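You operate a simulated robot arm through the tools that you are given. There is no shell and no other tool.

You run a simulated two-armed robot. Do the job below in one go: nothing can be reset, and whatever is moved stays where it is left.

JOB
Run the blind right down, then switch on both shelf lights.
Fine: blind knob back at STOP.

Only the result counts: the job must be done as asked and must still hold three seconds after the hand-in. Knocking over, shifting, dropping, spilling or breaking anything else fails it.

ROBOT AND FRAMES
Two 7-joint arms with two-finger parallel grippers on one trunk that stands fixed in place. Base frame: the origin is at the foot of the trunk, x ahead of it, y to its left, z up. Lengths are in mm, angles in rad, forces in N, time in s.
The left shoulder is at [80, 131, 947], the right one opposite. With the tool pointing down near the work surface each hand reaches from about 400 to 860 mm from the base axis, measured 20 degrees to its own side. Payload 1.57 kg a hand.
The TCP of each hand is the grasp point between the finger pads, 30 mm short of the fingertips. In the tool frame z runs along the fingers and y along their closing line. The gripper opens to 110 mm. The fingers are 24 mm wide and 12 mm thick; the gripper's body (48 by 112 mm) begins 78 mm behind the TCP.
Orientation is that of the tool frame in the base frame, as a unit quaternion [w, x, y, z]. With the fingers straight down and closing along the base's y, the tool's x points along the base's -x, its y along +y and its z along -z.

CONTROLS
- The arms move only by the tool nudge_tool. It takes "left_commands", "right_commands" or both (then of equal length, played together; a hand with none holds still); each is a list of rows, each a list of 7 numbers: the shift along the tool's x, y, z in mm, then the turn, a rotation vector about the tool's x, y, z in rad, then the closure in counts, from 0 (fully open) to 255 (shut). In form: [[dx, dy, dz, rx, ry, rz, gripper], ...]. A call has 1 to 20 rows; each row is the pose to reach, as a shift and turn from the pose commanded when the call began, along the tool's axes at that moment. A row lasts 0.2 s, in which the tool goes at most 50 mm and 0.15 rad; a call with a longer step from one row to the next is refused whole, and so is a gripper value outside its range. Where a pose cannot be reached the arm comes as near as it can. A force on the tool above 40 N (or 10 N above the force at the start of the call, whichever is more), or a blocked arm, ends the call early, and 0.2 s more pass. Each finger travels about 108 mm/s and halts on what it meets, pressing with about 40 N; the grip force reading is that of the motor and also rises with nothing between the fingers. The clock runs only during rows and for 0.2 s after the last one: add rows that repeat a pose to give the fingers time. It gives the time, the measured TCP pose, the force on the tool (base axes), the opening and the grip force at its end, in the units of the frame above (readings bear some noise), with the torque about the TCP (base axes, N m) and any sound that the robot's microphone picked up.
- Cameras (640 x 400 px; columns grow to the right, rows downward): "scene" is now at [-47.5, 6.9, 1436.8]; the picture's right is [0.07, -1.00, 0.00], its down [-0.40, -0.03, -0.92] and it looks along [0.92, 0.06, -0.40] (base axes); focal length 364 px, centre (320, 200). "left" rides on the left gripper at [70, -16, -141] in its tool frame; the picture's right is [0.23, 0.97, 0.00], its down [-0.86, 0.20, -0.48] and it looks along [-0.47, 0.11, 0.88] (tool axes); focal length 222 px, centre (320, 200). "right" rides on the right gripper at [70, 16, -141] in its tool frame; the picture's right is [-0.23, 0.97, 0.00], its down [-0.85, -0.20, -0.48] and it looks along [-0.47, -0.11, 0.88] (tool axes); focal length 222 px, centre (320, 200). There is no depth. A picture from a camera that has moved, and an enlarged one, comes with that camera's place and axes in the base frame and with its lens.
- capture(camera): a new picture of that camera. The clock stands still meanwhile.
- aim_head(pan, tilt): turns the head with the scene camera to pan (to the left, within 1.902 rad either way) and tilt (down, from -0.506 to 1.204), counted from straight ahead of the robot. It gives what a move gives.
- enlarge(camera, box): a new picture of the part [left, top, right, bottom] of that camera's present view, enlarged. The clock stands still meanwhile.
- close_job(): hands the job in; it is judged then, once.

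Places have to be worked out from the pictures, the camera data and where the tool is seen. Open the grippers and draw the arms clear of the work before you hand the job in, unless the task says otherwise.

The tools are called after "Emit:" by a JSON object that holds its "api" and its "payload". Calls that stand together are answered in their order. nudge_tool: Moves the arms, as the interface text tells. Its arguments: {"type":"object","properties":{"left_commands":{"type":"array","items":{"type":"array","items":{"type":"number"}}},"right_commands":{"type":"array","items":{"type":"array","items":{"type":"number"}}}},"required":[]} The other tools are called the same way: aim_head (pan, tilt) turns the head that bears the scene camera; capture (camera) takes a picture; enlarge (camera, box) takes an enlarged picture of a part of a camera's view; close_job () hands the job in.

At the start:

```text
t: 0.0
left_ee_pos: [505.8, 388.0, 1233.7]
left_orientation: [0.0, 0.0, 1.0, 0.0]
left_force: [-0.5, 0.3, -0.6]
left_moment: [0.0, -0.02, 0.0]
left_finger_gap: 109.8
left_grip_force: 0.1
right_ee_pos: [487.6, -154.5, 1189.8]
right_orientation: [0.0, 0.0, 1.0, 0.0]
right_force: [-0.1, -0.3, -0.2]
right_moment: [0.02, 0.0, -0.03]
right_finger_gap: 109.9
right_grip_force: 0.0
head pan, tilt: [0.066, 0.41]
```

scene: 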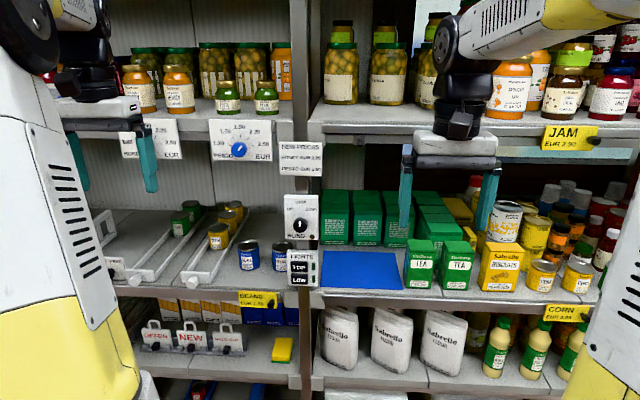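
right: 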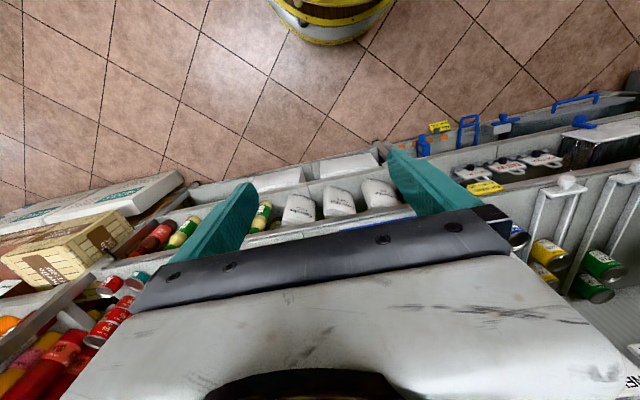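
left: 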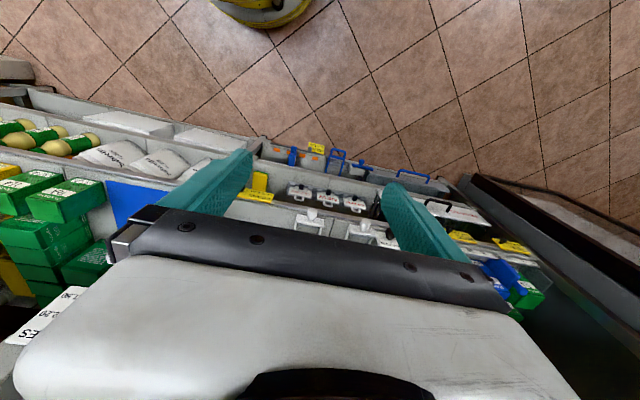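

The scene shows a knob panel on the shelf post and a LIGHTS panel below it. I enlarge those to read them.

Emit:
{"api": "enlarge", "payload": {"camera": "scene", "box": [260, 180, 350, 300]}}

Emit:
{"api": "enlarge", "payload": {"camera": "scene", "box": [110, 100, 340, 240]}}

```text
3.33 times, centred on (305, 240) of scene
camera zoom: at [-47.5, 6.9, 1436.8], right [0.07, -1.0, 0.0], down [-0.4, -0.03, -0.92], along [0.92, 0.06, -0.4], focal length 1213 px, centre (370, 67)
```

zoom: 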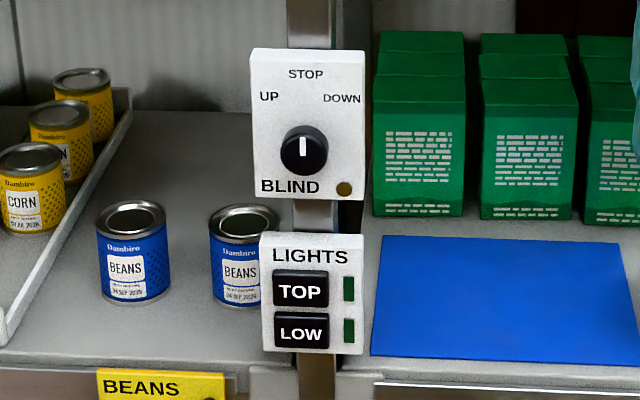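

```text
2.78 times, centred on (225, 170) of scene
camera zoom: at [-47.5, 6.9, 1436.8], right [0.07, -1.0, 0.0], down [-0.4, -0.03, -0.92], along [0.92, 0.06, -0.4], focal length 1012 px, centre (584, 284)
```

zoom: 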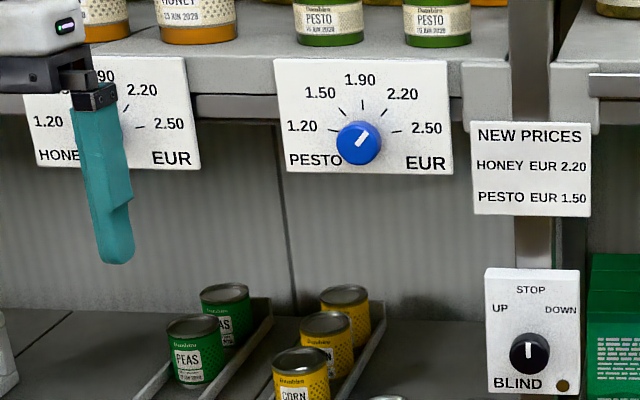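

The BLIND knob is at STOP (pointer up), the TOP/LOW buttons have dark indicators. I look around to find the blind itself.

Emit:
{"api": "aim_head", "payload": {"pan": 0.066, "tilt": -0.2}}

Emit:
{"api": "capture", "payload": {"camera": "scene"}}

Emit:
{"api": "aim_head", "payload": {"pan": 1.2, "tilt": 0.2}}

Emit:
{"api": "capture", "payload": {"camera": "scene"}}

Emit:
{"api": "aim_head", "payload": {"pan": -1.2, "tilt": 0.2}}

Emit:
{"api": "capture", "payload": {"camera": "scene"}}

```text
t: 1.0
left_ee_pos: [503.3, 388.1, 1232.7]
left_orientation: [0.001, 0.001, 1.0, 0.0]
left_force: [-1.5, -0.5, 0.9]
left_moment: [0.03, -0.03, -0.01]
left_finger_gap: 109.7
left_grip_force: 0.0
right_ee_pos: [488.3, -154.4, 1190.4]
right_orientation: [0.0, 0.0, 1.0, 0.0]
right_force: [0.7, -0.1, 1.4]
right_moment: [0.0, -0.04, -0.01]
right_finger_gap: 110.2
right_grip_force: 0.0
head pan, tilt: [0.066, -0.201]
```

```text
taken
```

scene: 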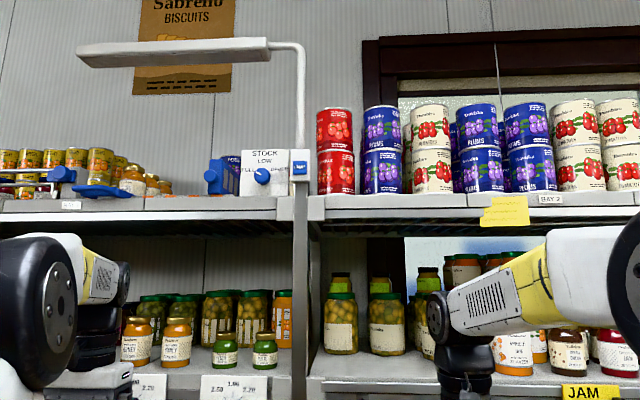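

```text
t: 2.4
left_ee_pos: [504.5, 388.1, 1233.1]
left_orientation: [0.0, 0.0, 1.0, 0.0]
left_force: [0.5, -0.4, -0.6]
left_moment: [0.02, 0.01, -0.04]
left_finger_gap: 109.8
left_grip_force: 0.0
right_ee_pos: [487.2, -156.0, 1189.9]
right_orientation: [0.0, 0.0, 1.0, 0.0]
right_force: [-0.3, -0.5, 0.2]
right_moment: [-0.05, 0.01, 0.02]
right_finger_gap: 110.0
right_grip_force: 0.1
head pan, tilt: [1.201, 0.201]
```

```text
taken
```

scene: 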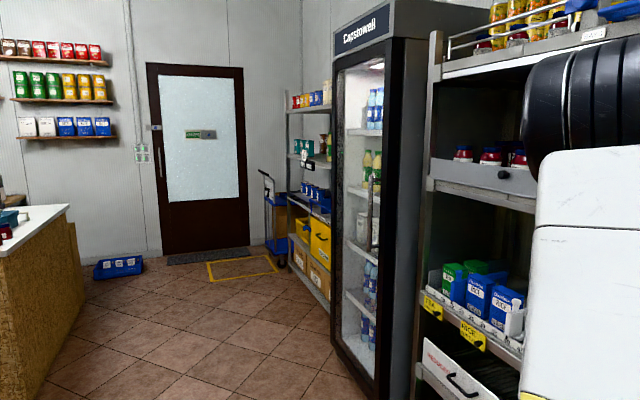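

```text
t: 4.6
left_ee_pos: [505.1, 388.4, 1233.1]
left_orientation: [0.0, 0.0, 1.0, 0.001]
left_force: [-0.2, 0.4, -0.7]
left_moment: [-0.01, -0.01, 0.01]
left_finger_gap: 109.7
left_grip_force: 0.0
right_ee_pos: [488.4, -155.0, 1190.1]
right_orientation: [0.0, 0.0, 1.0, 0.0]
right_force: [0.0, 0.1, 0.0]
right_moment: [-0.01, 0.01, -0.03]
right_finger_gap: 110.2
right_grip_force: 0.1
head pan, tilt: [-1.201, 0.201]
```

```text
taken
```

scene: 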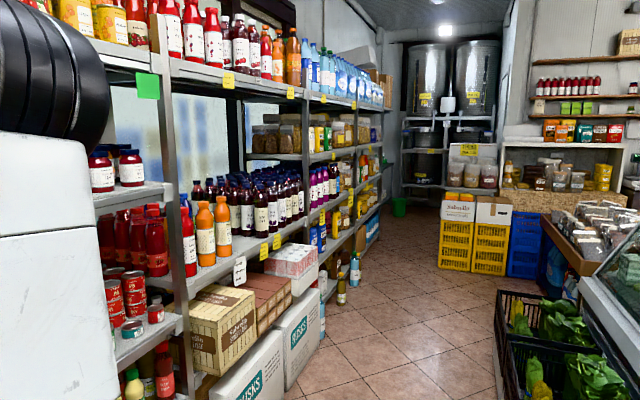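

A window with a dark frame sits behind the right-hand shelf; the blind is likely there. I turn the head back to view it in detail.

Emit:
{"api": "aim_head", "payload": {"pan": -0.3, "tilt": -0.2}}

Emit:
{"api": "capture", "payload": {"camera": "scene"}}

Emit:
{"api": "enlarge", "payload": {"camera": "scene", "box": [160, 20, 480, 220]}}

Emit:
{"api": "aim_head", "payload": {"pan": 0.066, "tilt": 0.5}}

Emit:
{"api": "capture", "payload": {"camera": "scene"}}

Emit:
{"api": "enlarge", "payload": {"camera": "scene", "box": [260, 130, 350, 250]}}

```text
t: 5.8
left_ee_pos: [504.8, 388.9, 1232.6]
left_orientation: [0.0, 0.0, 1.0, 0.0]
left_force: [0.1, -0.5, 0.8]
left_moment: [0.0, 0.01, 0.02]
left_finger_gap: 109.9
left_grip_force: 0.0
right_ee_pos: [488.5, -155.3, 1189.5]
right_orientation: [0.001, 0.001, 1.0, 0.001]
right_force: [0.6, 0.0, 0.2]
right_moment: [0.02, 0.02, 0.05]
right_finger_gap: 109.9
right_grip_force: 0.0
head pan, tilt: [-0.3, -0.201]
```

```text
taken
```

scene: 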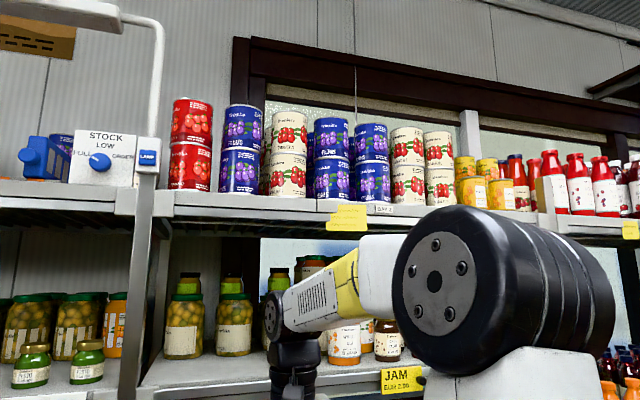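

```text
2.00 times, centred on (320, 120) of scene
camera zoom: at [-60.3, -23.9, 1492.1], right [-0.3, -0.95, 0.0], down [0.19, -0.06, -0.98], along [0.94, -0.29, 0.2], focal length 728 px, centre (320, 360)
```

zoom: 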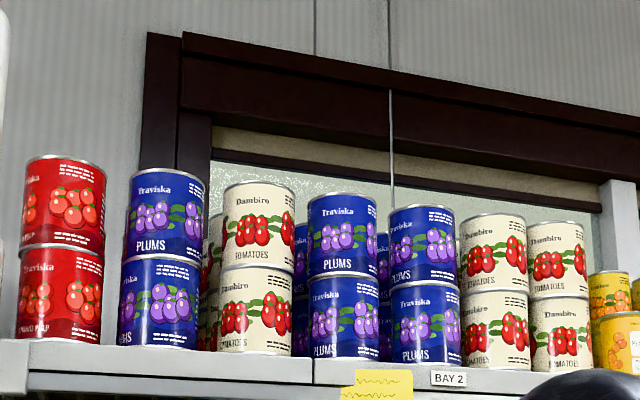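

```text
t: 6.8
left_ee_pos: [504.6, 387.8, 1233.0]
left_orientation: [0.0, 0.001, 1.0, -0.001]
left_force: [0.6, -0.7, -0.8]
left_moment: [0.01, 0.02, -0.03]
left_finger_gap: 109.7
left_grip_force: 0.1
right_ee_pos: [486.9, -152.8, 1189.0]
right_orientation: [0.0, -0.001, 1.0, 0.0]
right_force: [0.6, -1.0, -0.2]
right_moment: [-0.01, -0.01, 0.0]
right_finger_gap: 109.9
right_grip_force: 0.0
head pan, tilt: [0.066, 0.499]
```

```text
taken
```

scene: 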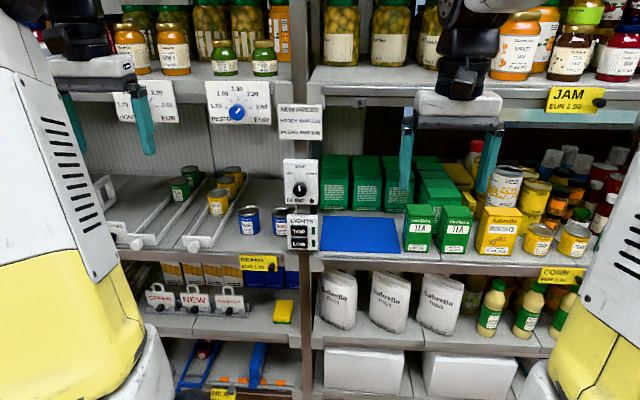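

```text
3.33 times, centred on (305, 190) of scene
camera zoom: at [-49.0, 6.8, 1428.6], right [0.07, -1.0, 0.0], down [-0.48, -0.03, -0.88], along [0.88, 0.06, -0.48], focal length 1213 px, centre (370, 233)
```

zoom: 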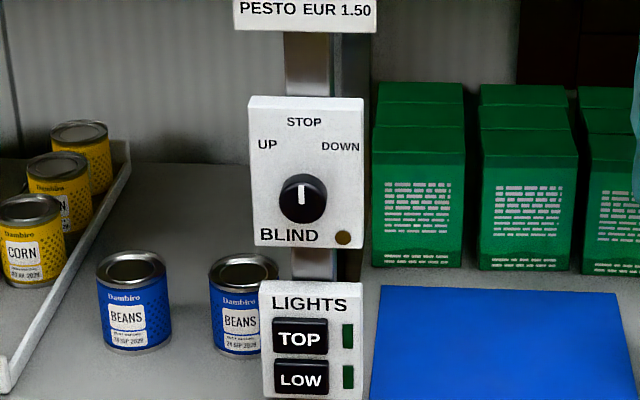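

The blind's (cream strip with dark bottom bar) sits at the window top behind the cans. Knob ray puts it near [~700, ~102, ~1047] if the panel is at x≈700. I bring the left hand down and turn its fingers forward, staying well short of the shelf, to triangulate with its camera.

Emit:
{"api": "nudge_tool", "payload": {"left_commands": [[5, -17, 12, 0, -0.143, 0, 0], [10, -34, 24, 0, -0.286, 0, 0], [15, -51, 36, 0, -0.428, 0, 0], [20, -68, 48, 0, -0.571, 0, 0], [25, -85, 60, 0, -0.714, 0, 0], [30, -102, 72, 0, -0.857, 0, 0], [35, -119, 84, 0, -1.0, 0, 0], [40, -136, 96, 0, -1.142, 0, 0], [45, -153, 108, 0, -1.285, 0, 0], [50, -170, 120, 0, -1.428, 0, 0], [55, -188, 133, 0, -1.5708, 0, 0], [55, -188, 133, 0, -1.5708, 0, 0]]}}

Emit:
{"api": "capture", "payload": {"camera": "left"}}

Emit:
{"api": "capture", "payload": {"camera": "scene"}}

```text
t: 9.4
left_ee_pos: [574.4, 296.3, 1113.3]
left_orientation: [0.707, 0.0, 0.707, -0.001]
left_force: [-0.3, 0.0, -0.1]
left_moment: [0.02, -0.04, -0.01]
left_finger_gap: 110.0
left_grip_force: 0.0
left hand out of reach, approached as far as the arm can: row 8, 9, 10, 11, 12
right_ee_pos: [488.3, -154.0, 1189.7]
right_orientation: [0.0, 0.0, 1.0, 0.001]
right_force: [0.2, 0.8, -0.3]
right_moment: [0.01, 0.01, 0.04]
right_finger_gap: 110.0
right_grip_force: 0.2
head pan, tilt: [0.066, 0.499]
```

```text
taken
camera left: at [433.2, 281.7, 1042.4], right [0.0, 0.97, -0.23], down [-0.48, 0.2, 0.85], along [0.88, 0.11, 0.47], focal length 222 px, centre (320, 200)
```

left: 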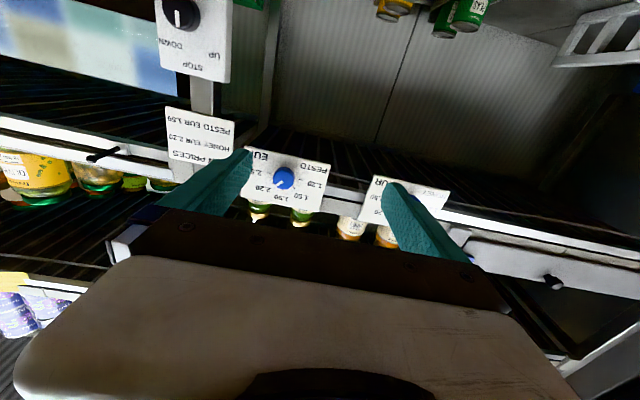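

```text
taken
```

scene: 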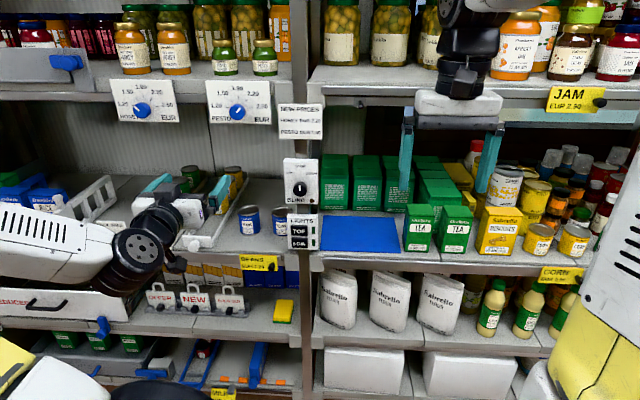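

Triangulating with the left camera gives the knob front at about [762, 110, 1015] and the buttons TOP ≈ [770, 117, 884], LOW ≈ [770, 117, 843]. The last command was clamped, so I make a small forward test move to learn the reference pose.

Emit:
{"api": "nudge_tool", "payload": {"left_commands": [[0, 0, 30, 0, 0, 0, 0], [0, 0, 50, 0, 0, 0, 0], [0, 0, 50, 0, 0, 0, 0]]}}

```text
t: 10.2
left_ee_pos: [624.5, 294.0, 1113.3]
left_orientation: [0.707, 0.0, 0.707, 0.001]
left_force: [0.5, 0.2, 0.5]
left_moment: [-0.02, -0.01, 0.02]
left_finger_gap: 110.2
left_grip_force: 0.1
right_ee_pos: [488.5, -154.1, 1189.8]
right_orientation: [0.0, 0.0, 1.0, 0.001]
right_force: [0.0, -0.9, 1.1]
right_moment: [-0.02, 0.02, -0.01]
right_finger_gap: 110.1
right_grip_force: 0.1
head pan, tilt: [0.066, 0.499]
```

Commands start from the actual pose. Now I move the hand in front of the knob, stopping about 100 mm short, and look with the hand camera.

Emit:
{"api": "nudge_tool", "payload": {"left_commands": [[15, -30, -1, 0, 0, 0, 0], [33, -62, -2, 0, 0, 0, 0], [49, -92, -3, 0, 0, 0, 0], [65, -123, -4, 0, 0, 0, 0], [82, -154, -5, 0, 0, 0, 0], [98, -184, -5, 0, 0, 0, 0], [98, -184, -5, 0, 0, 0, 0]]}}

Emit:
{"api": "capture", "payload": {"camera": "left"}}

Emit:
{"api": "capture", "payload": {"camera": "scene"}}

```text
t: 11.8
left_ee_pos: [617.8, 109.8, 1012.6]
left_orientation: [0.707, 0.0, 0.707, 0.0]
left_force: [-0.2, 0.3, -1.1]
left_moment: [0.04, -0.01, 0.0]
left_finger_gap: 109.8
left_grip_force: 0.1
right_ee_pos: [487.8, -155.9, 1189.5]
right_orientation: [0.0, 0.0, 1.0, 0.0]
right_force: [0.4, 0.1, -0.3]
right_moment: [0.03, 0.03, 0.0]
right_finger_gap: 110.1
right_grip_force: 0.0
head pan, tilt: [0.066, 0.499]
```

```text
taken
camera left: at [477.3, 95.1, 941.8], right [0.0, 0.97, -0.23], down [-0.48, 0.2, 0.85], along [0.88, 0.11, 0.47], focal length 222 px, centre (320, 200)
```

left: 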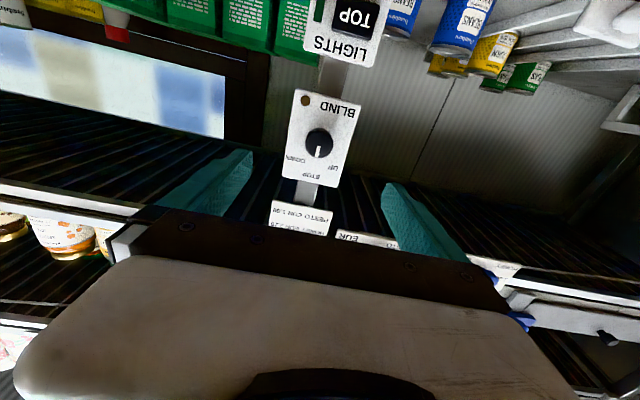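

```text
taken
```

scene: 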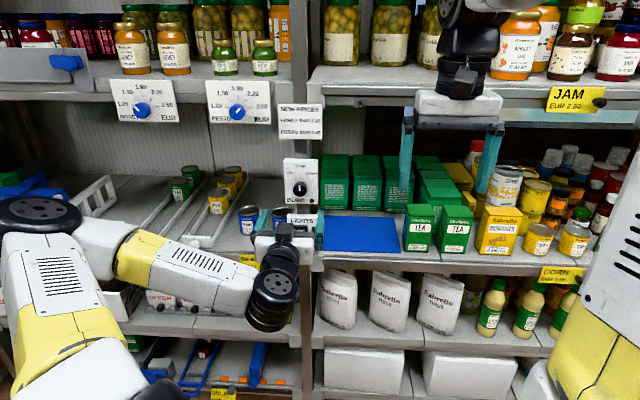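

The view confirms the knob near [762, 110, 1013]. I enlarge for finer detail of its shape and centre.

Emit:
{"api": "enlarge", "payload": {"camera": "left", "box": [250, 0, 410, 200]}}

Emit:
{"api": "enlarge", "payload": {"camera": "scene", "box": [260, 140, 350, 240]}}

```text
2.00 times, centred on (330, 100) of left
camera zoom: at [477.3, 95.1, 941.8], right [0.0, 0.97, -0.23], down [-0.48, 0.2, 0.85], along [0.88, 0.11, 0.47], focal length 444 px, centre (300, 400)
```

zoom: 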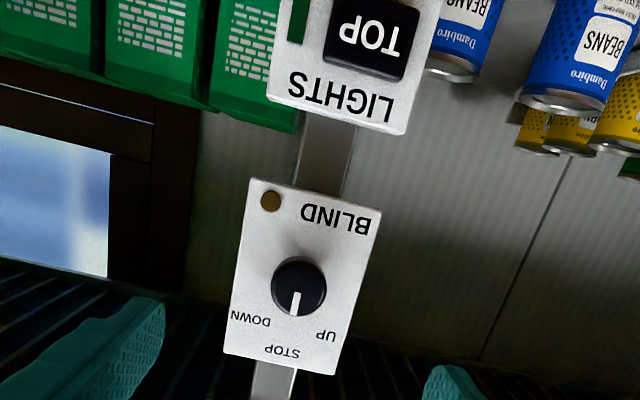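

```text
4.00 times, centred on (305, 190) of scene
camera zoom: at [-49.0, 6.8, 1428.5], right [0.07, -1.0, 0.0], down [-0.48, -0.03, -0.88], along [0.88, 0.06, -0.48], focal length 1455 px, centre (380, 240)
```

zoom: 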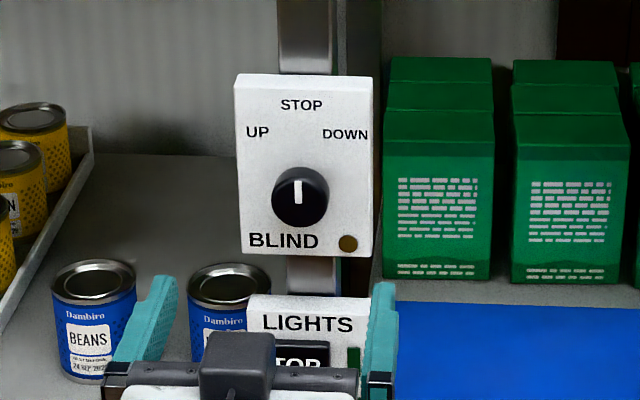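

Knob centre consistently lies at y≈110.5, z≈1014, front at x≈762, diameter ≈36 mm. I narrow the fingers to ~70 mm and advance so that the tips are just about at the knob front.

Emit:
{"api": "nudge_tool", "payload": {"left_commands": [[-1, 0.5, 10, 0, 0, 0, 93], [-1.5, 0.5, 40, 0, 0, 0, 93], [-1.5, 0.5, 70, 0, 0, 0, 93], [-1.5, 0.5, 95, 0, 0, 0, 93], [-1.5, 0.5, 108, 0, 0, 0, 93], [-1.5, 0.5, 117, 0, 0, 0, 93], [-1.5, 0.5, 117, 0, 0, 0, 93]]}}

Emit:
{"api": "capture", "payload": {"camera": "left"}}

Emit:
{"api": "enlarge", "payload": {"camera": "scene", "box": [250, 130, 360, 250]}}

```text
t: 13.4
left_ee_pos: [731.1, 115.4, 1016.4]
left_orientation: [0.707, 0.002, 0.707, -0.002]
left_force: [1.0, -0.7, 0.8]
left_moment: [0.01, 0.01, -0.04]
left_finger_gap: 69.9
left_grip_force: 0.1
left hand out of reach, approached as far as the arm can: row 5, 6, 7
right_ee_pos: [487.4, -154.9, 1190.2]
right_orientation: [0.0, 0.0, 1.0, 0.0]
right_force: [0.3, 0.9, -0.3]
right_moment: [-0.01, 0.01, 0.0]
right_finger_gap: 110.1
right_grip_force: 0.0
head pan, tilt: [0.066, 0.499]
```

```text
taken
camera left: at [589.8, 100.9, 946.7], right [0.0, 0.97, -0.23], down [-0.48, 0.2, 0.86], along [0.88, 0.11, 0.47], focal length 222 px, centre (320, 200)
```

left: 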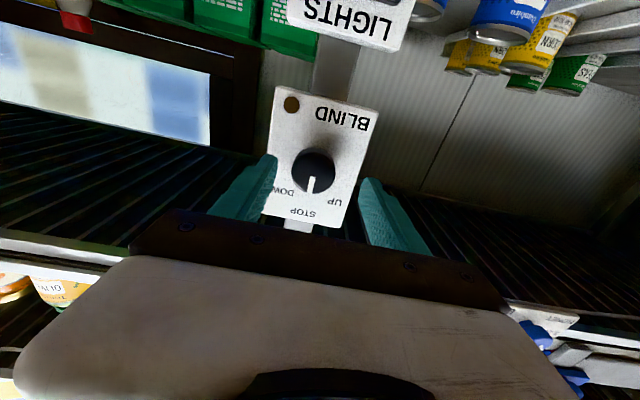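

```text
3.33 times, centred on (305, 190) of scene
camera zoom: at [-48.9, 6.8, 1428.5], right [0.07, -1.0, 0.0], down [-0.48, -0.03, -0.88], along [0.88, 0.06, -0.48], focal length 1213 px, centre (370, 233)
```

zoom: 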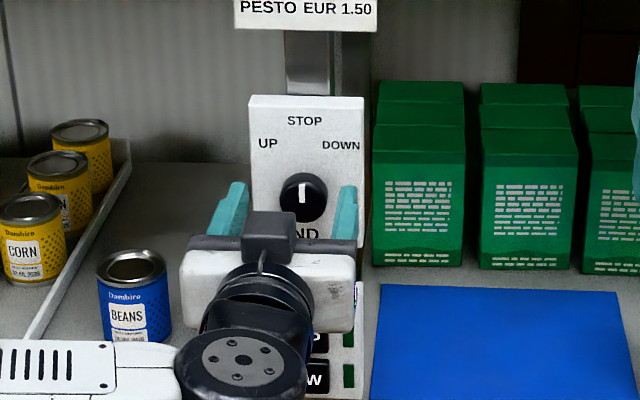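

The left arm stopped near a joint limit at x≈731 (4 mm short in x, 5 mm off in y). I view the whole arm to judge its configuration.

Emit:
{"api": "aim_head", "payload": {"pan": 0.4, "tilt": 0.8}}

Emit:
{"api": "capture", "payload": {"camera": "scene"}}

```text
t: 14.3
left_ee_pos: [731.0, 116.1, 1017.1]
left_orientation: [0.707, 0.0, 0.707, 0.0]
left_force: [-0.3, -1.1, -0.7]
left_moment: [-0.02, -0.04, -0.03]
left_finger_gap: 69.8
left_grip_force: 0.0
right_ee_pos: [488.7, -154.8, 1189.3]
right_orientation: [-0.001, 0.0, 1.0, 0.001]
right_force: [0.2, -0.4, 0.2]
right_moment: [0.0, 0.0, 0.02]
right_finger_gap: 110.0
right_grip_force: 0.2
head pan, tilt: [0.4, 0.799]
```

```text
taken
```

scene: 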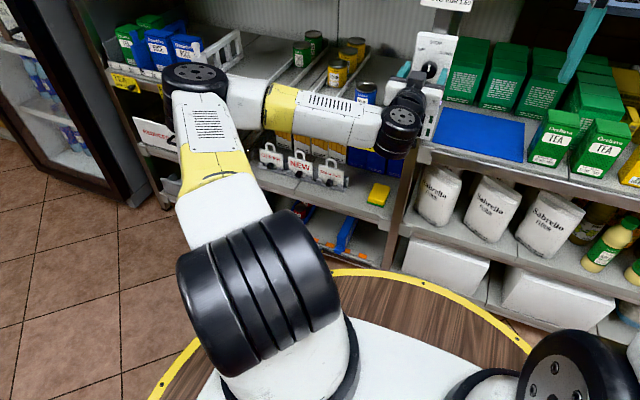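

The forearm lies nearly crosswise with the wrist bent about 90°. I back off a little, yaw the hand slightly to the right to relieve the wrist, and test whether it then reaches further forward.

Emit:
{"api": "nudge_tool", "payload": {"left_commands": [[0, 0, -20, 0, 0, 0, 93], [0, -3, -30, 0.12, 0, 0, 93], [0, -5, -30, 0.24, 0, 0, 93], [2, -6, -15, 0.24, 0, 0, 93], [2, -6, 0, 0.24, 0, 0, 93], [2, -6, 0, 0.24, 0, 0, 93]]}}

```text
t: 15.7
left_ee_pos: [732.0, 109.9, 1016.5]
left_orientation: [0.702, 0.085, 0.702, -0.085]
left_force: [-0.5, -0.5, 0.9]
left_moment: [0.01, -0.01, 0.0]
left_finger_gap: 70.2
left_grip_force: 0.0
right_ee_pos: [487.5, -154.0, 1189.0]
right_orientation: [0.0, 0.001, 1.0, 0.0]
right_force: [-0.3, 0.4, -0.3]
right_moment: [-0.05, 0.03, 0.03]
right_finger_gap: 109.8
right_grip_force: 0.0
head pan, tilt: [0.4, 0.799]
```

With a 0.24 rad yaw it reaches the target. Now I test in free space, fingers open around the knob, whether the hand can also be rolled ~0.8 rad about the knob axis (base x) and pushed to x≈745.

Emit:
{"api": "nudge_tool", "payload": {"left_commands": [[0, -3, -12, 0, 0, 0, 93], [0, -3, -12, 0, 0.033, 0.136, 93], [0, -3, -12, 0, 0.066, 0.272, 93], [0, -3, -12, 0, 0.1, 0.408, 93], [0, -3, -12, 0, 0.133, 0.544, 93], [0, -3, -12, 0, 0.166, 0.68, 93], [0, -3, -12, 0, 0.19, 0.777, 93], [0, 1, 4, 0, 0.19, 0.777, 93], [0, 3, 12, 0, 0.19, 0.777, 93], [0, 3, 12, 0, 0.19, 0.777, 93]]}}

Emit:
{"api": "capture", "payload": {"camera": "left"}}

```text
t: 17.9
left_ee_pos: [742.8, 109.6, 1015.6]
left_orientation: [0.614, 0.353, 0.679, 0.195]
left_force: [-25.6, 3.6, 2.6]
left_moment: [-0.04, -0.76, 0.85]
left_finger_gap: 68.6
left_grip_force: 0.1
right_ee_pos: [486.3, -154.1, 1190.6]
right_orientation: [0.0, 0.001, 1.0, 0.0]
right_force: [-0.4, -0.5, -0.7]
right_moment: [0.0, -0.05, 0.03]
right_finger_gap: 109.9
right_grip_force: 0.0
head pan, tilt: [0.4, 0.799]
```

```text
taken
camera left: at [601.8, 172.9, 979.0], right [0.23, 0.82, 0.52], down [-0.42, -0.4, 0.82], along [0.88, -0.41, 0.25], focal length 222 px, centre (320, 200)
```

left: 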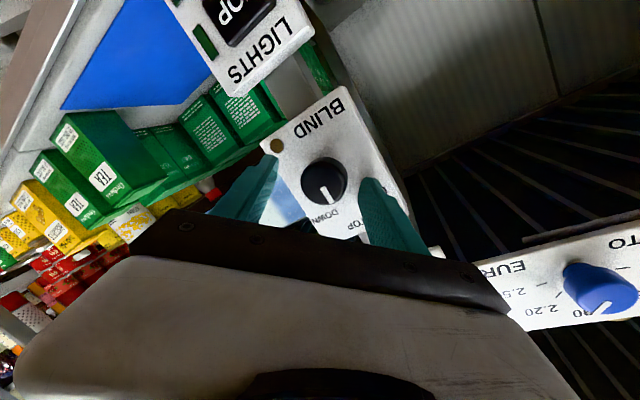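

The roll is reachable; a finger touched the panel at ~x 782 (25 N), so the panel face is ≈780 and the knob ≈18 mm tall. I back off, undo the roll, and then reduce the yaw to about 0.1 rad so both fingers sit evenly on the knob.

Emit:
{"api": "nudge_tool", "payload": {"left_commands": [[0, -3, -12, 0, 0, 0, 93], [0, -7, -28, 0, 0, 0, 93], [0, -7, -28, 0, -0.033, -0.136, 93], [0, -7, -28, 0, -0.066, -0.272, 93], [0, -7, -28, 0, -0.1, -0.408, 93], [0, -7, -28, 0, -0.133, -0.544, 93], [0, -7, -28, 0, -0.166, -0.68, 93], [0, -7, -28, 0, -0.19, -0.777, 93], [0, -7, -28, 0, -0.19, -0.777, 93]]}}

Emit:
{"api": "nudge_tool", "payload": {"left_commands": [[0, 0, 0, -0.07, 0, 0, 93], [0, 0, 0, -0.14, 0, 0, 93], [0, 2, 8, -0.14, 0, 0, 93], [0, 4, 16, -0.14, 0, 0, 93], [0, 4, 16, -0.14, 0, 0, 93]]}}

Emit:
{"api": "capture", "payload": {"camera": "left"}}

```text
t: 19.9
left_ee_pos: [714.4, 109.6, 1016.6]
left_orientation: [0.702, 0.084, 0.702, -0.085]
left_force: [0.0, -0.7, 1.0]
left_moment: [0.0, 0.0, 0.01]
left_finger_gap: 69.9
left_grip_force: 0.0
right_ee_pos: [487.7, -154.4, 1189.0]
right_orientation: [0.0, -0.001, 1.0, 0.0]
right_force: [0.1, 0.3, -0.8]
right_moment: [0.02, -0.02, 0.03]
right_finger_gap: 109.8
right_grip_force: 0.0
head pan, tilt: [0.4, 0.799]
```

```text
t: 21.1
left_ee_pos: [731.4, 109.9, 1015.8]
left_orientation: [0.706, 0.035, 0.706, -0.036]
left_force: [-1.3, -0.5, 0.6]
left_moment: [-0.05, -0.01, -0.04]
left_finger_gap: 69.9
left_grip_force: 0.1
right_ee_pos: [487.2, -153.9, 1189.4]
right_orientation: [0.0, 0.0, 1.0, 0.0]
right_force: [0.1, 0.2, -0.2]
right_moment: [0.05, 0.02, -0.03]
right_finger_gap: 110.0
right_grip_force: 0.1
head pan, tilt: [0.4, 0.799]
```

```text
taken
camera left: at [589.9, 108.7, 944.7], right [0.1, 0.97, -0.23], down [-0.46, 0.25, 0.86], along [0.88, 0.02, 0.47], focal length 222 px, centre (320, 200)
```

left: 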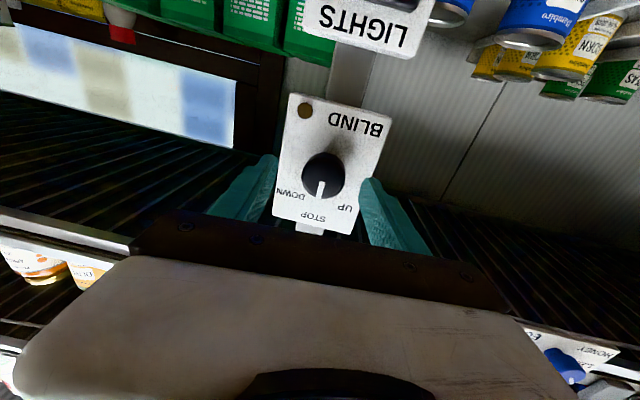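

At yaw 0.1 the pose is reached. I advance 12 mm so the tips sit over the knob (tip x ≈773) and close on it.

Emit:
{"api": "nudge_tool", "payload": {"left_commands": [[1, 0.8, 6, 0, 0, 0, 93], [1.5, 1.6, 11.5, 0, 0, 0, 93], [1.5, 1.6, 11.5, 0, 0, 0, 140], [1.5, 1.6, 11.5, 0, 0, 0, 200], [1.5, 1.6, 11.5, 0, 0, 0, 200], [1.5, 1.6, 11.5, 0, 0, 0, 200]]}}

Emit:
{"api": "enlarge", "payload": {"camera": "left", "box": [200, 50, 440, 250]}}

```text
t: 22.5
left_ee_pos: [743.5, 110.7, 1013.7]
left_orientation: [0.706, 0.035, 0.706, -0.036]
left_force: [2.2, 8.8, 0.7]
left_moment: [0.05, -0.01, 1.0]
left_finger_gap: 37.1
left_grip_force: 43.3
right_ee_pos: [488.9, -155.5, 1188.0]
right_orientation: [0.0, 0.0, 1.0, 0.001]
right_force: [-0.3, -0.2, -0.5]
right_moment: [0.01, 0.02, 0.03]
right_finger_gap: 110.0
right_grip_force: 0.2
head pan, tilt: [0.4, 0.799]
```

```text
2.00 times, centred on (320, 150) of left
camera zoom: at [601.3, 109.8, 942.7], right [0.09, 0.97, -0.23], down [-0.46, 0.25, 0.85], along [0.88, 0.02, 0.47], focal length 444 px, centre (320, 300)
```

zoom: 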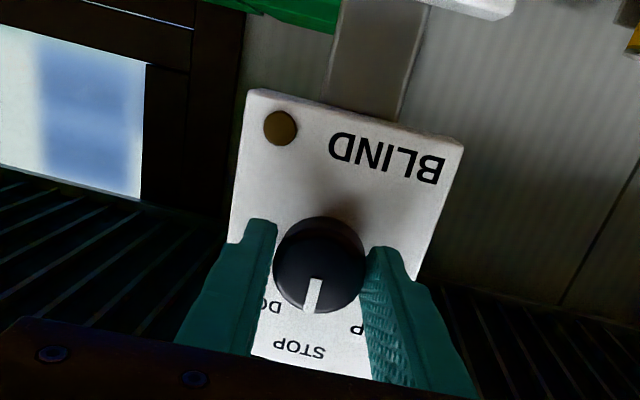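

The knob is gripped (gap 37 mm, 43 N). I turn it clockwise about base x by 0.6 rad and check sounds and the indicator.

Emit:
{"api": "nudge_tool", "payload": {"left_commands": [[0, 0, 0, 0, 0.012, 0.12, 200], [0, 0, 0, 0, 0.024, 0.24, 200], [0, 0, 0, 0, 0.036, 0.36, 200], [0, 0, 0, 0, 0.048, 0.48, 200], [0, 0, 0, 0, 0.06, 0.6, 200], [0, 0, 0, 0, 0.06, 0.6, 200]]}}

Emit:
{"api": "enlarge", "payload": {"camera": "left", "box": [200, 50, 440, 250]}}

```text
t: 23.9
left_ee_pos: [742.1, 111.4, 1014.5]
left_orientation: [0.665, 0.242, 0.684, 0.177]
left_force: [-1.8, 16.9, 11.0]
left_moment: [0.02, -0.44, 0.85]
left_finger_gap: 37.3
left_grip_force: 43.2
right_ee_pos: [488.4, -154.2, 1189.8]
right_orientation: [0.0, 0.001, 1.0, 0.0]
right_force: [0.6, -0.1, 0.9]
right_moment: [0.03, 0.03, -0.02]
right_finger_gap: 109.7
right_grip_force: 0.0
head pan, tilt: [0.4, 0.799]
```

```text
2.00 times, centred on (320, 150) of left
camera zoom: at [601.4, 149.8, 954.6], right [0.09, 0.93, 0.36], down [-0.46, -0.28, 0.84], along [0.88, -0.25, 0.4], focal length 444 px, centre (320, 300)
```

zoom: 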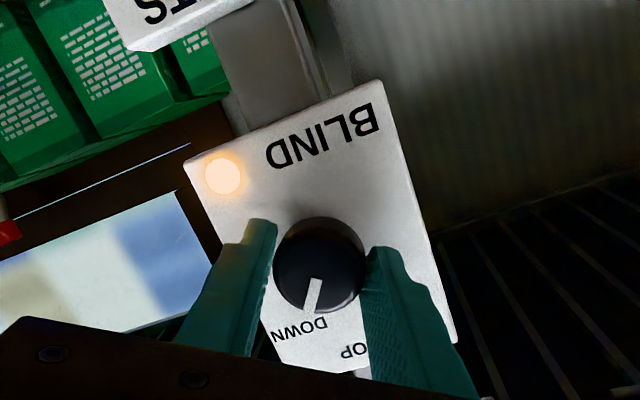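

The amber lamp lit, so the blind motor is running with the knob toward DOWN. I hold here and look at the window.

Emit:
{"api": "aim_head", "payload": {"pan": -0.3, "tilt": 0.0}}

Emit:
{"api": "capture", "payload": {"camera": "scene"}}

Emit:
{"api": "enlarge", "payload": {"camera": "scene", "box": [160, 0, 480, 200]}}

```text
t: 25.0
left_ee_pos: [742.2, 111.2, 1015.0]
left_orientation: [0.665, 0.242, 0.684, 0.176]
left_force: [-1.3, 18.6, 15.0]
left_moment: [0.02, -0.92, 0.65]
left_finger_gap: 37.2
left_grip_force: 43.2
right_ee_pos: [488.3, -154.7, 1190.7]
right_orientation: [0.0, 0.0, 1.0, 0.001]
right_force: [0.4, 0.4, -0.2]
right_moment: [-0.01, -0.04, -0.03]
right_finger_gap: 110.1
right_grip_force: 0.1
head pan, tilt: [-0.3, 0.0]
```

```text
taken
```

scene: 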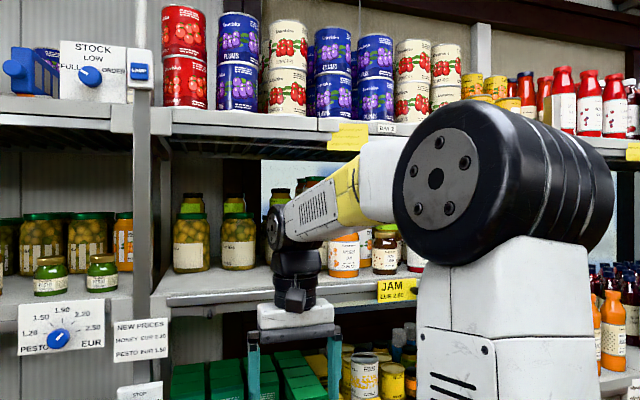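

```text
2.00 times, centred on (320, 100) of scene
camera zoom: at [-54.4, -25.0, 1474.6], right [-0.3, -0.96, 0.0], down [0.0, 0.0, -1.0], along [0.96, -0.3, 0.0], focal length 728 px, centre (320, 400)
```

zoom: 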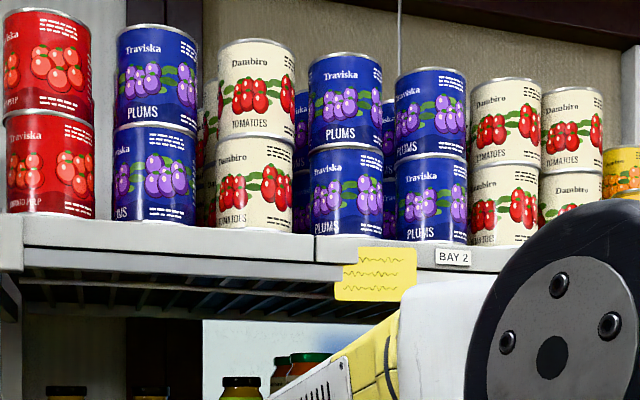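

The fabric already covers the upper window; I hold the pose for 4 s and re-check from both cameras.

Emit:
{"api": "nudge_tool", "payload": {"left_commands": [[0, 0, 0, 0, 0, 0, 200], [0, 0, 0, 0, 0, 0, 200], [0, 0, 0, 0, 0, 0, 200], [0, 0, 0, 0, 0, 0, 200], [0, 0, 0, 0, 0, 0, 200], [0, 0, 0, 0, 0, 0, 200], [0, 0, 0, 0, 0, 0, 200], [0, 0, 0, 0, 0, 0, 200], [0, 0, 0, 0, 0, 0, 200], [0, 0, 0, 0, 0, 0, 200], [0, 0, 0, 0, 0, 0, 200], [0, 0, 0, 0, 0, 0, 200], [0, 0, 0, 0, 0, 0, 200], [0, 0, 0, 0, 0, 0, 200], [0, 0, 0, 0, 0, 0, 200], [0, 0, 0, 0, 0, 0, 200], [0, 0, 0, 0, 0, 0, 200], [0, 0, 0, 0, 0, 0, 200], [0, 0, 0, 0, 0, 0, 200], [0, 0, 0, 0, 0, 0, 200]]}}

Emit:
{"api": "capture", "payload": {"camera": "scene"}}

Emit:
{"api": "capture", "payload": {"camera": "left"}}

```text
t: 29.2
left_ee_pos: [743.0, 110.6, 1014.8]
left_orientation: [0.665, 0.242, 0.684, 0.177]
left_force: [4.0, 17.1, 22.5]
left_moment: [-0.04, -0.82, 0.84]
left_finger_gap: 37.1
left_grip_force: 43.2
right_ee_pos: [486.2, -153.9, 1190.2]
right_orientation: [0.0, 0.001, 1.0, 0.001]
right_force: [0.2, 1.4, 0.1]
right_moment: [0.01, 0.0, 0.01]
right_finger_gap: 110.2
right_grip_force: 0.1
head pan, tilt: [-0.3, 0.0]
```

```text
taken
```

scene: 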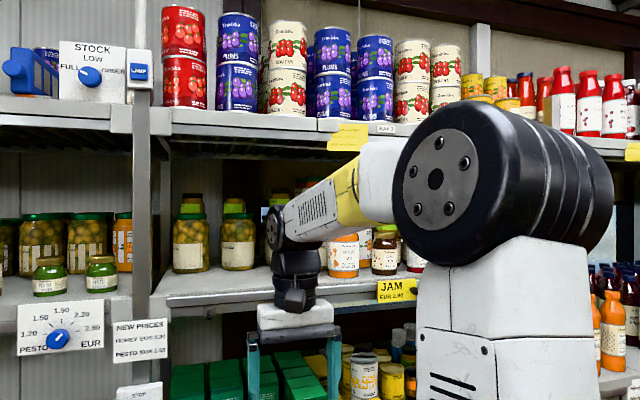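

```text
taken
camera left: at [601.4, 149.6, 954.5], right [0.09, 0.93, 0.36], down [-0.46, -0.28, 0.84], along [0.88, -0.24, 0.4], focal length 222 px, centre (320, 200)
```

left: 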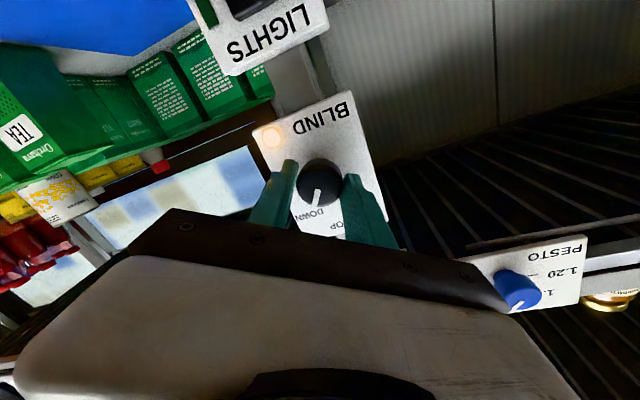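

The lamp is still lit and the blind has passed behind the jam shelf, but the lower window is still open. I hold another 4 s.

Emit:
{"api": "nudge_tool", "payload": {"left_commands": [[0, 0, 0, 0, 0, 0, 200], [0, 0, 0, 0, 0, 0, 200], [0, 0, 0, 0, 0, 0, 200], [0, 0, 0, 0, 0, 0, 200], [0, 0, 0, 0, 0, 0, 200], [0, 0, 0, 0, 0, 0, 200], [0, 0, 0, 0, 0, 0, 200], [0, 0, 0, 0, 0, 0, 200], [0, 0, 0, 0, 0, 0, 200], [0, 0, 0, 0, 0, 0, 200], [0, 0, 0, 0, 0, 0, 200], [0, 0, 0, 0, 0, 0, 200], [0, 0, 0, 0, 0, 0, 200], [0, 0, 0, 0, 0, 0, 200], [0, 0, 0, 0, 0, 0, 200], [0, 0, 0, 0, 0, 0, 200], [0, 0, 0, 0, 0, 0, 200], [0, 0, 0, 0, 0, 0, 200], [0, 0, 0, 0, 0, 0, 200], [0, 0, 0, 0, 0, 0, 200]]}}

Emit:
{"api": "capture", "payload": {"camera": "scene"}}

Emit:
{"api": "capture", "payload": {"camera": "left"}}

```text
t: 33.4
left_ee_pos: [743.6, 110.7, 1014.2]
left_orientation: [0.664, 0.242, 0.685, 0.177]
left_force: [4.3, 17.3, 22.1]
left_moment: [-0.03, -0.84, 0.87]
left_finger_gap: 37.1
left_grip_force: 43.4
right_ee_pos: [487.2, -154.1, 1190.3]
right_orientation: [0.0, 0.0, 1.0, 0.0]
right_force: [0.9, 0.1, 0.1]
right_moment: [-0.01, -0.03, 0.0]
right_finger_gap: 109.9
right_grip_force: 0.1
head pan, tilt: [-0.3, 0.0]
```

```text
taken
```

scene: 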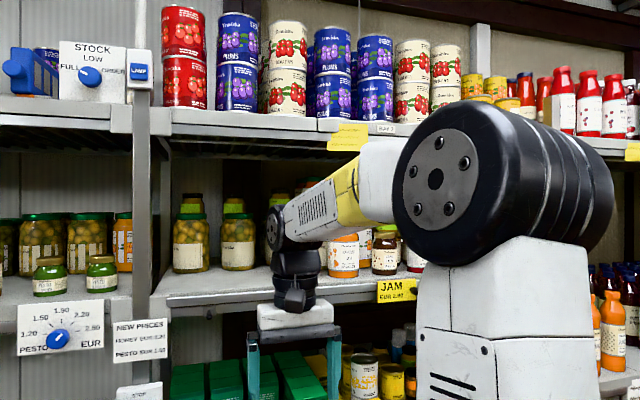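

```text
taken
camera left: at [601.3, 149.6, 954.4], right [0.09, 0.93, 0.36], down [-0.46, -0.28, 0.84], along [0.88, -0.24, 0.4], focal length 222 px, centre (320, 200)
```

left: 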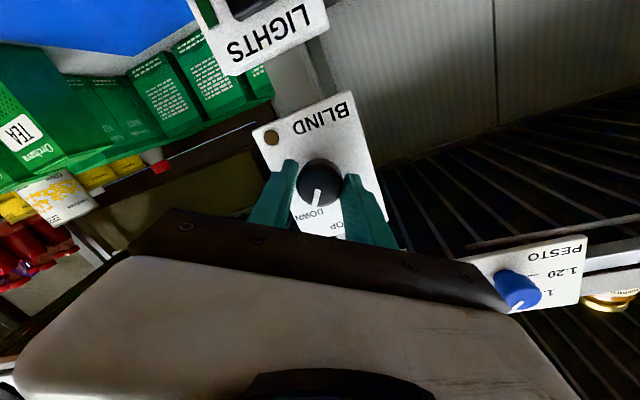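

The lamp is off and the window now shows fabric. I enlarge the lower window to verify the bottom bar sits at the sill.

Emit:
{"api": "enlarge", "payload": {"camera": "left", "box": [60, 80, 320, 260]}}

Emit:
{"api": "aim_head", "payload": {"pan": -0.1, "tilt": 0.35}}

Emit:
{"api": "capture", "payload": {"camera": "scene"}}

```text
2.22 times, centred on (190, 170) of left
camera zoom: at [601.3, 149.6, 954.4], right [0.09, 0.93, 0.36], down [-0.46, -0.28, 0.84], along [0.88, -0.24, 0.4], focal length 494 px, centre (609, 267)
```

zoom: 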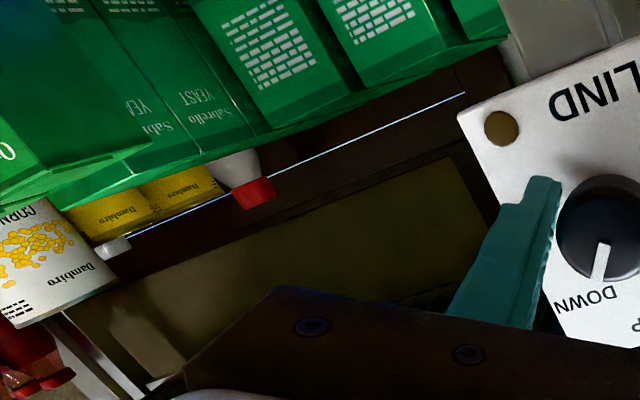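

```text
t: 34.2
left_ee_pos: [743.0, 111.9, 1015.2]
left_orientation: [0.665, 0.241, 0.685, 0.177]
left_force: [3.6, 17.3, 22.2]
left_moment: [-0.01, -0.84, 0.87]
left_finger_gap: 37.3
left_grip_force: 43.6
right_ee_pos: [487.5, -154.0, 1189.5]
right_orientation: [0.0, 0.0, 1.0, 0.0]
right_force: [1.2, -0.2, 0.1]
right_moment: [0.02, 0.03, -0.02]
right_finger_gap: 109.8
right_grip_force: 0.1
head pan, tilt: [-0.099, 0.351]
```

```text
taken
```

scene: 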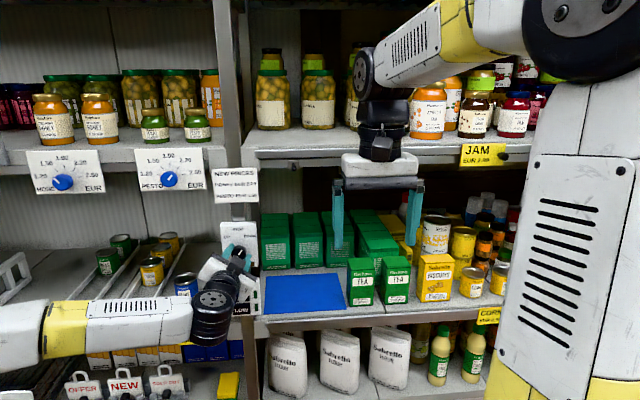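

Fabric fills the window down to the sill frame and the lamp is off, so the blind is fully down. I turn the knob back by 0.6 rad to STOP and look before releasing.

Emit:
{"api": "nudge_tool", "payload": {"left_commands": [[0, 0, 0, 0, -0.012, -0.12, 200], [0, 0, 0, 0, -0.024, -0.24, 200], [0, 0, 0, 0, -0.036, -0.36, 200], [0, 0, 0, 0, -0.048, -0.48, 200], [0, 0, 0, 0, -0.06, -0.6, 200], [0, 0, 0, 0, -0.06, -0.6, 200], [0, 0, 0, 0, -0.06, -0.6, 200]]}}

Emit:
{"api": "enlarge", "payload": {"camera": "left", "box": [200, 50, 440, 250]}}

Emit:
{"api": "enlarge", "payload": {"camera": "scene", "box": [180, 200, 300, 330]}}

```text
t: 35.8
left_ee_pos: [743.8, 111.3, 1012.0]
left_orientation: [0.707, 0.034, 0.706, -0.035]
left_force: [10.3, 17.7, 16.8]
left_moment: [-0.04, -0.09, 1.08]
left_finger_gap: 37.3
left_grip_force: 43.4
right_ee_pos: [487.5, -153.3, 1189.4]
right_orientation: [0.001, -0.001, 1.0, 0.0]
right_force: [0.0, 0.3, 0.4]
right_moment: [0.04, 0.01, -0.01]
right_finger_gap: 110.1
right_grip_force: 0.1
head pan, tilt: [-0.099, 0.351]
```

```text
2.00 times, centred on (320, 150) of left
camera zoom: at [601.3, 109.6, 942.4], right [0.09, 0.97, -0.23], down [-0.46, 0.25, 0.85], along [0.88, 0.02, 0.47], focal length 444 px, centre (320, 300)
```

zoom: 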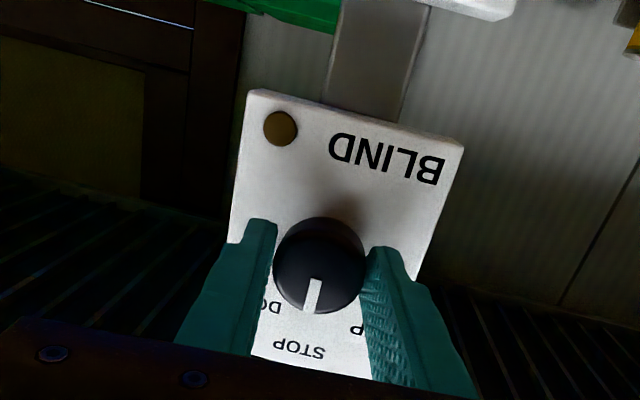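

```text
3.08 times, centred on (240, 265) of scene
camera zoom: at [-47.2, -7.7, 1442.2], right [-0.1, -0.99, 0.0], down [-0.34, 0.03, -0.94], along [0.93, -0.09, -0.34], focal length 1119 px, centre (566, 0)
```

zoom: 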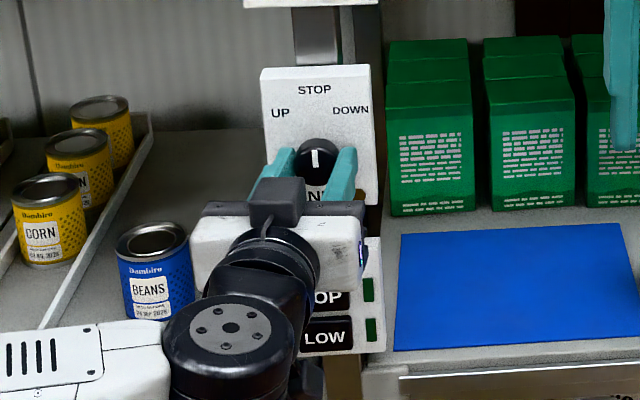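

The pointer is back at STOP, matching the initial picture. I open the fingers and retreat straight back.

Emit:
{"api": "nudge_tool", "payload": {"left_commands": [[0, 0, 0, 0, 0, 0, 150], [0, 0, 0, 0, 0, 0, 93], [0, 0, 0, 0, 0, 0, 93], [0, -2, -20, 0, 0, 0, 93], [0, -5, -50, 0, 0, 0, 93], [0, -9, -90, 0, 0, 0, 93], [0, -10, -105, 0, 0, 0, 93], [0, -10, -105, 0, 0, 0, 93]]}}

Emit:
{"api": "enlarge", "payload": {"camera": "left", "box": [240, 0, 440, 200]}}

Emit:
{"api": "enlarge", "payload": {"camera": "scene", "box": [180, 200, 300, 330]}}

```text
t: 37.6
left_ee_pos: [637.5, 110.6, 1014.0]
left_orientation: [0.706, 0.035, 0.706, -0.035]
left_force: [0.0, 1.3, 0.7]
left_moment: [0.02, 0.01, 0.0]
left_finger_gap: 69.8
left_grip_force: 0.0
right_ee_pos: [488.8, -155.5, 1188.2]
right_orientation: [0.0, -0.001, 1.0, 0.0]
right_force: [-0.4, -0.1, -0.4]
right_moment: [-0.01, -0.01, -0.02]
right_finger_gap: 109.7
right_grip_force: 0.1
head pan, tilt: [-0.099, 0.351]
```

```text
2.00 times, centred on (340, 100) of left
camera zoom: at [495.6, 109.9, 944.4], right [0.1, 0.97, -0.23], down [-0.46, 0.25, 0.86], along [0.88, 0.02, 0.47], focal length 444 px, centre (280, 400)
```

zoom: 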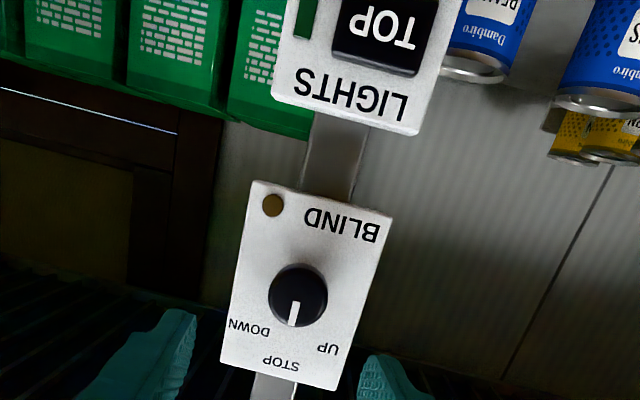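

```text
3.08 times, centred on (240, 265) of scene
camera zoom: at [-47.1, -8.5, 1442.2], right [-0.1, -0.99, 0.0], down [-0.34, 0.03, -0.94], along [0.93, -0.09, -0.34], focal length 1119 px, centre (566, 0)
```

zoom: 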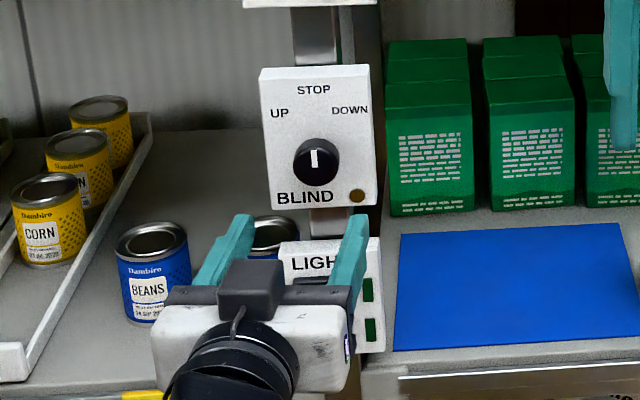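

The knob stands at STOP. Next I close the fingers and lower the hand to the height of the TOP button (≈z 884, y 118), still ~100 mm short of the panel, to view the buttons.

Emit:
{"api": "nudge_tool", "payload": {"left_commands": [[25, 1, 0, 0, 0, 0, 150], [50, 2, 0, 0, 0, 0, 200], [75, 4, 0, 0, 0, 0, 255], [100, 5, 0, 0, 0, 0, 255], [130, 7, 0, 0, 0, 0, 255], [130, 7, 0, 0, 0, 0, 255]]}}

Emit:
{"api": "capture", "payload": {"camera": "left"}}

Emit:
{"api": "capture", "payload": {"camera": "scene"}}

```text
t: 39.0
left_ee_pos: [637.7, 119.3, 883.6]
left_orientation: [0.706, 0.036, 0.706, -0.036]
left_force: [-0.1, -0.2, -0.1]
left_moment: [-0.01, 0.01, 0.0]
left_finger_gap: 0.1
left_grip_force: 21.1
right_ee_pos: [487.3, -155.3, 1189.8]
right_orientation: [0.001, 0.0, 1.0, 0.001]
right_force: [0.8, 0.6, 0.0]
right_moment: [-0.02, 0.02, 0.01]
right_finger_gap: 109.8
right_grip_force: 0.2
head pan, tilt: [-0.099, 0.351]
```

```text
taken
camera left: at [495.3, 118.2, 812.5], right [0.1, 0.97, -0.23], down [-0.46, 0.25, 0.86], along [0.88, 0.02, 0.47], focal length 222 px, centre (320, 200)
```

left: 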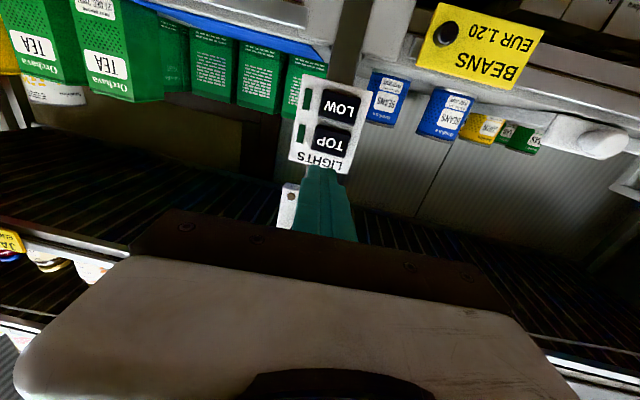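

```text
taken
```

scene: 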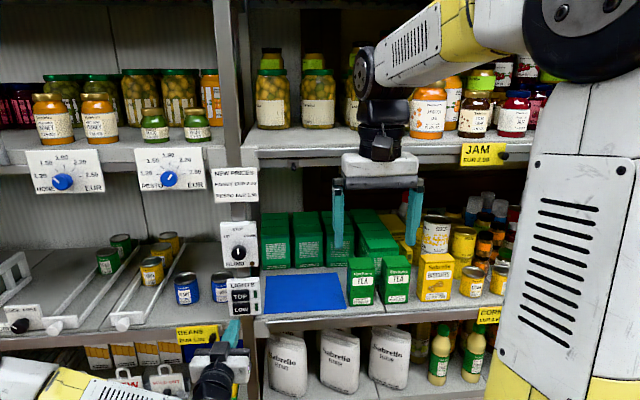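

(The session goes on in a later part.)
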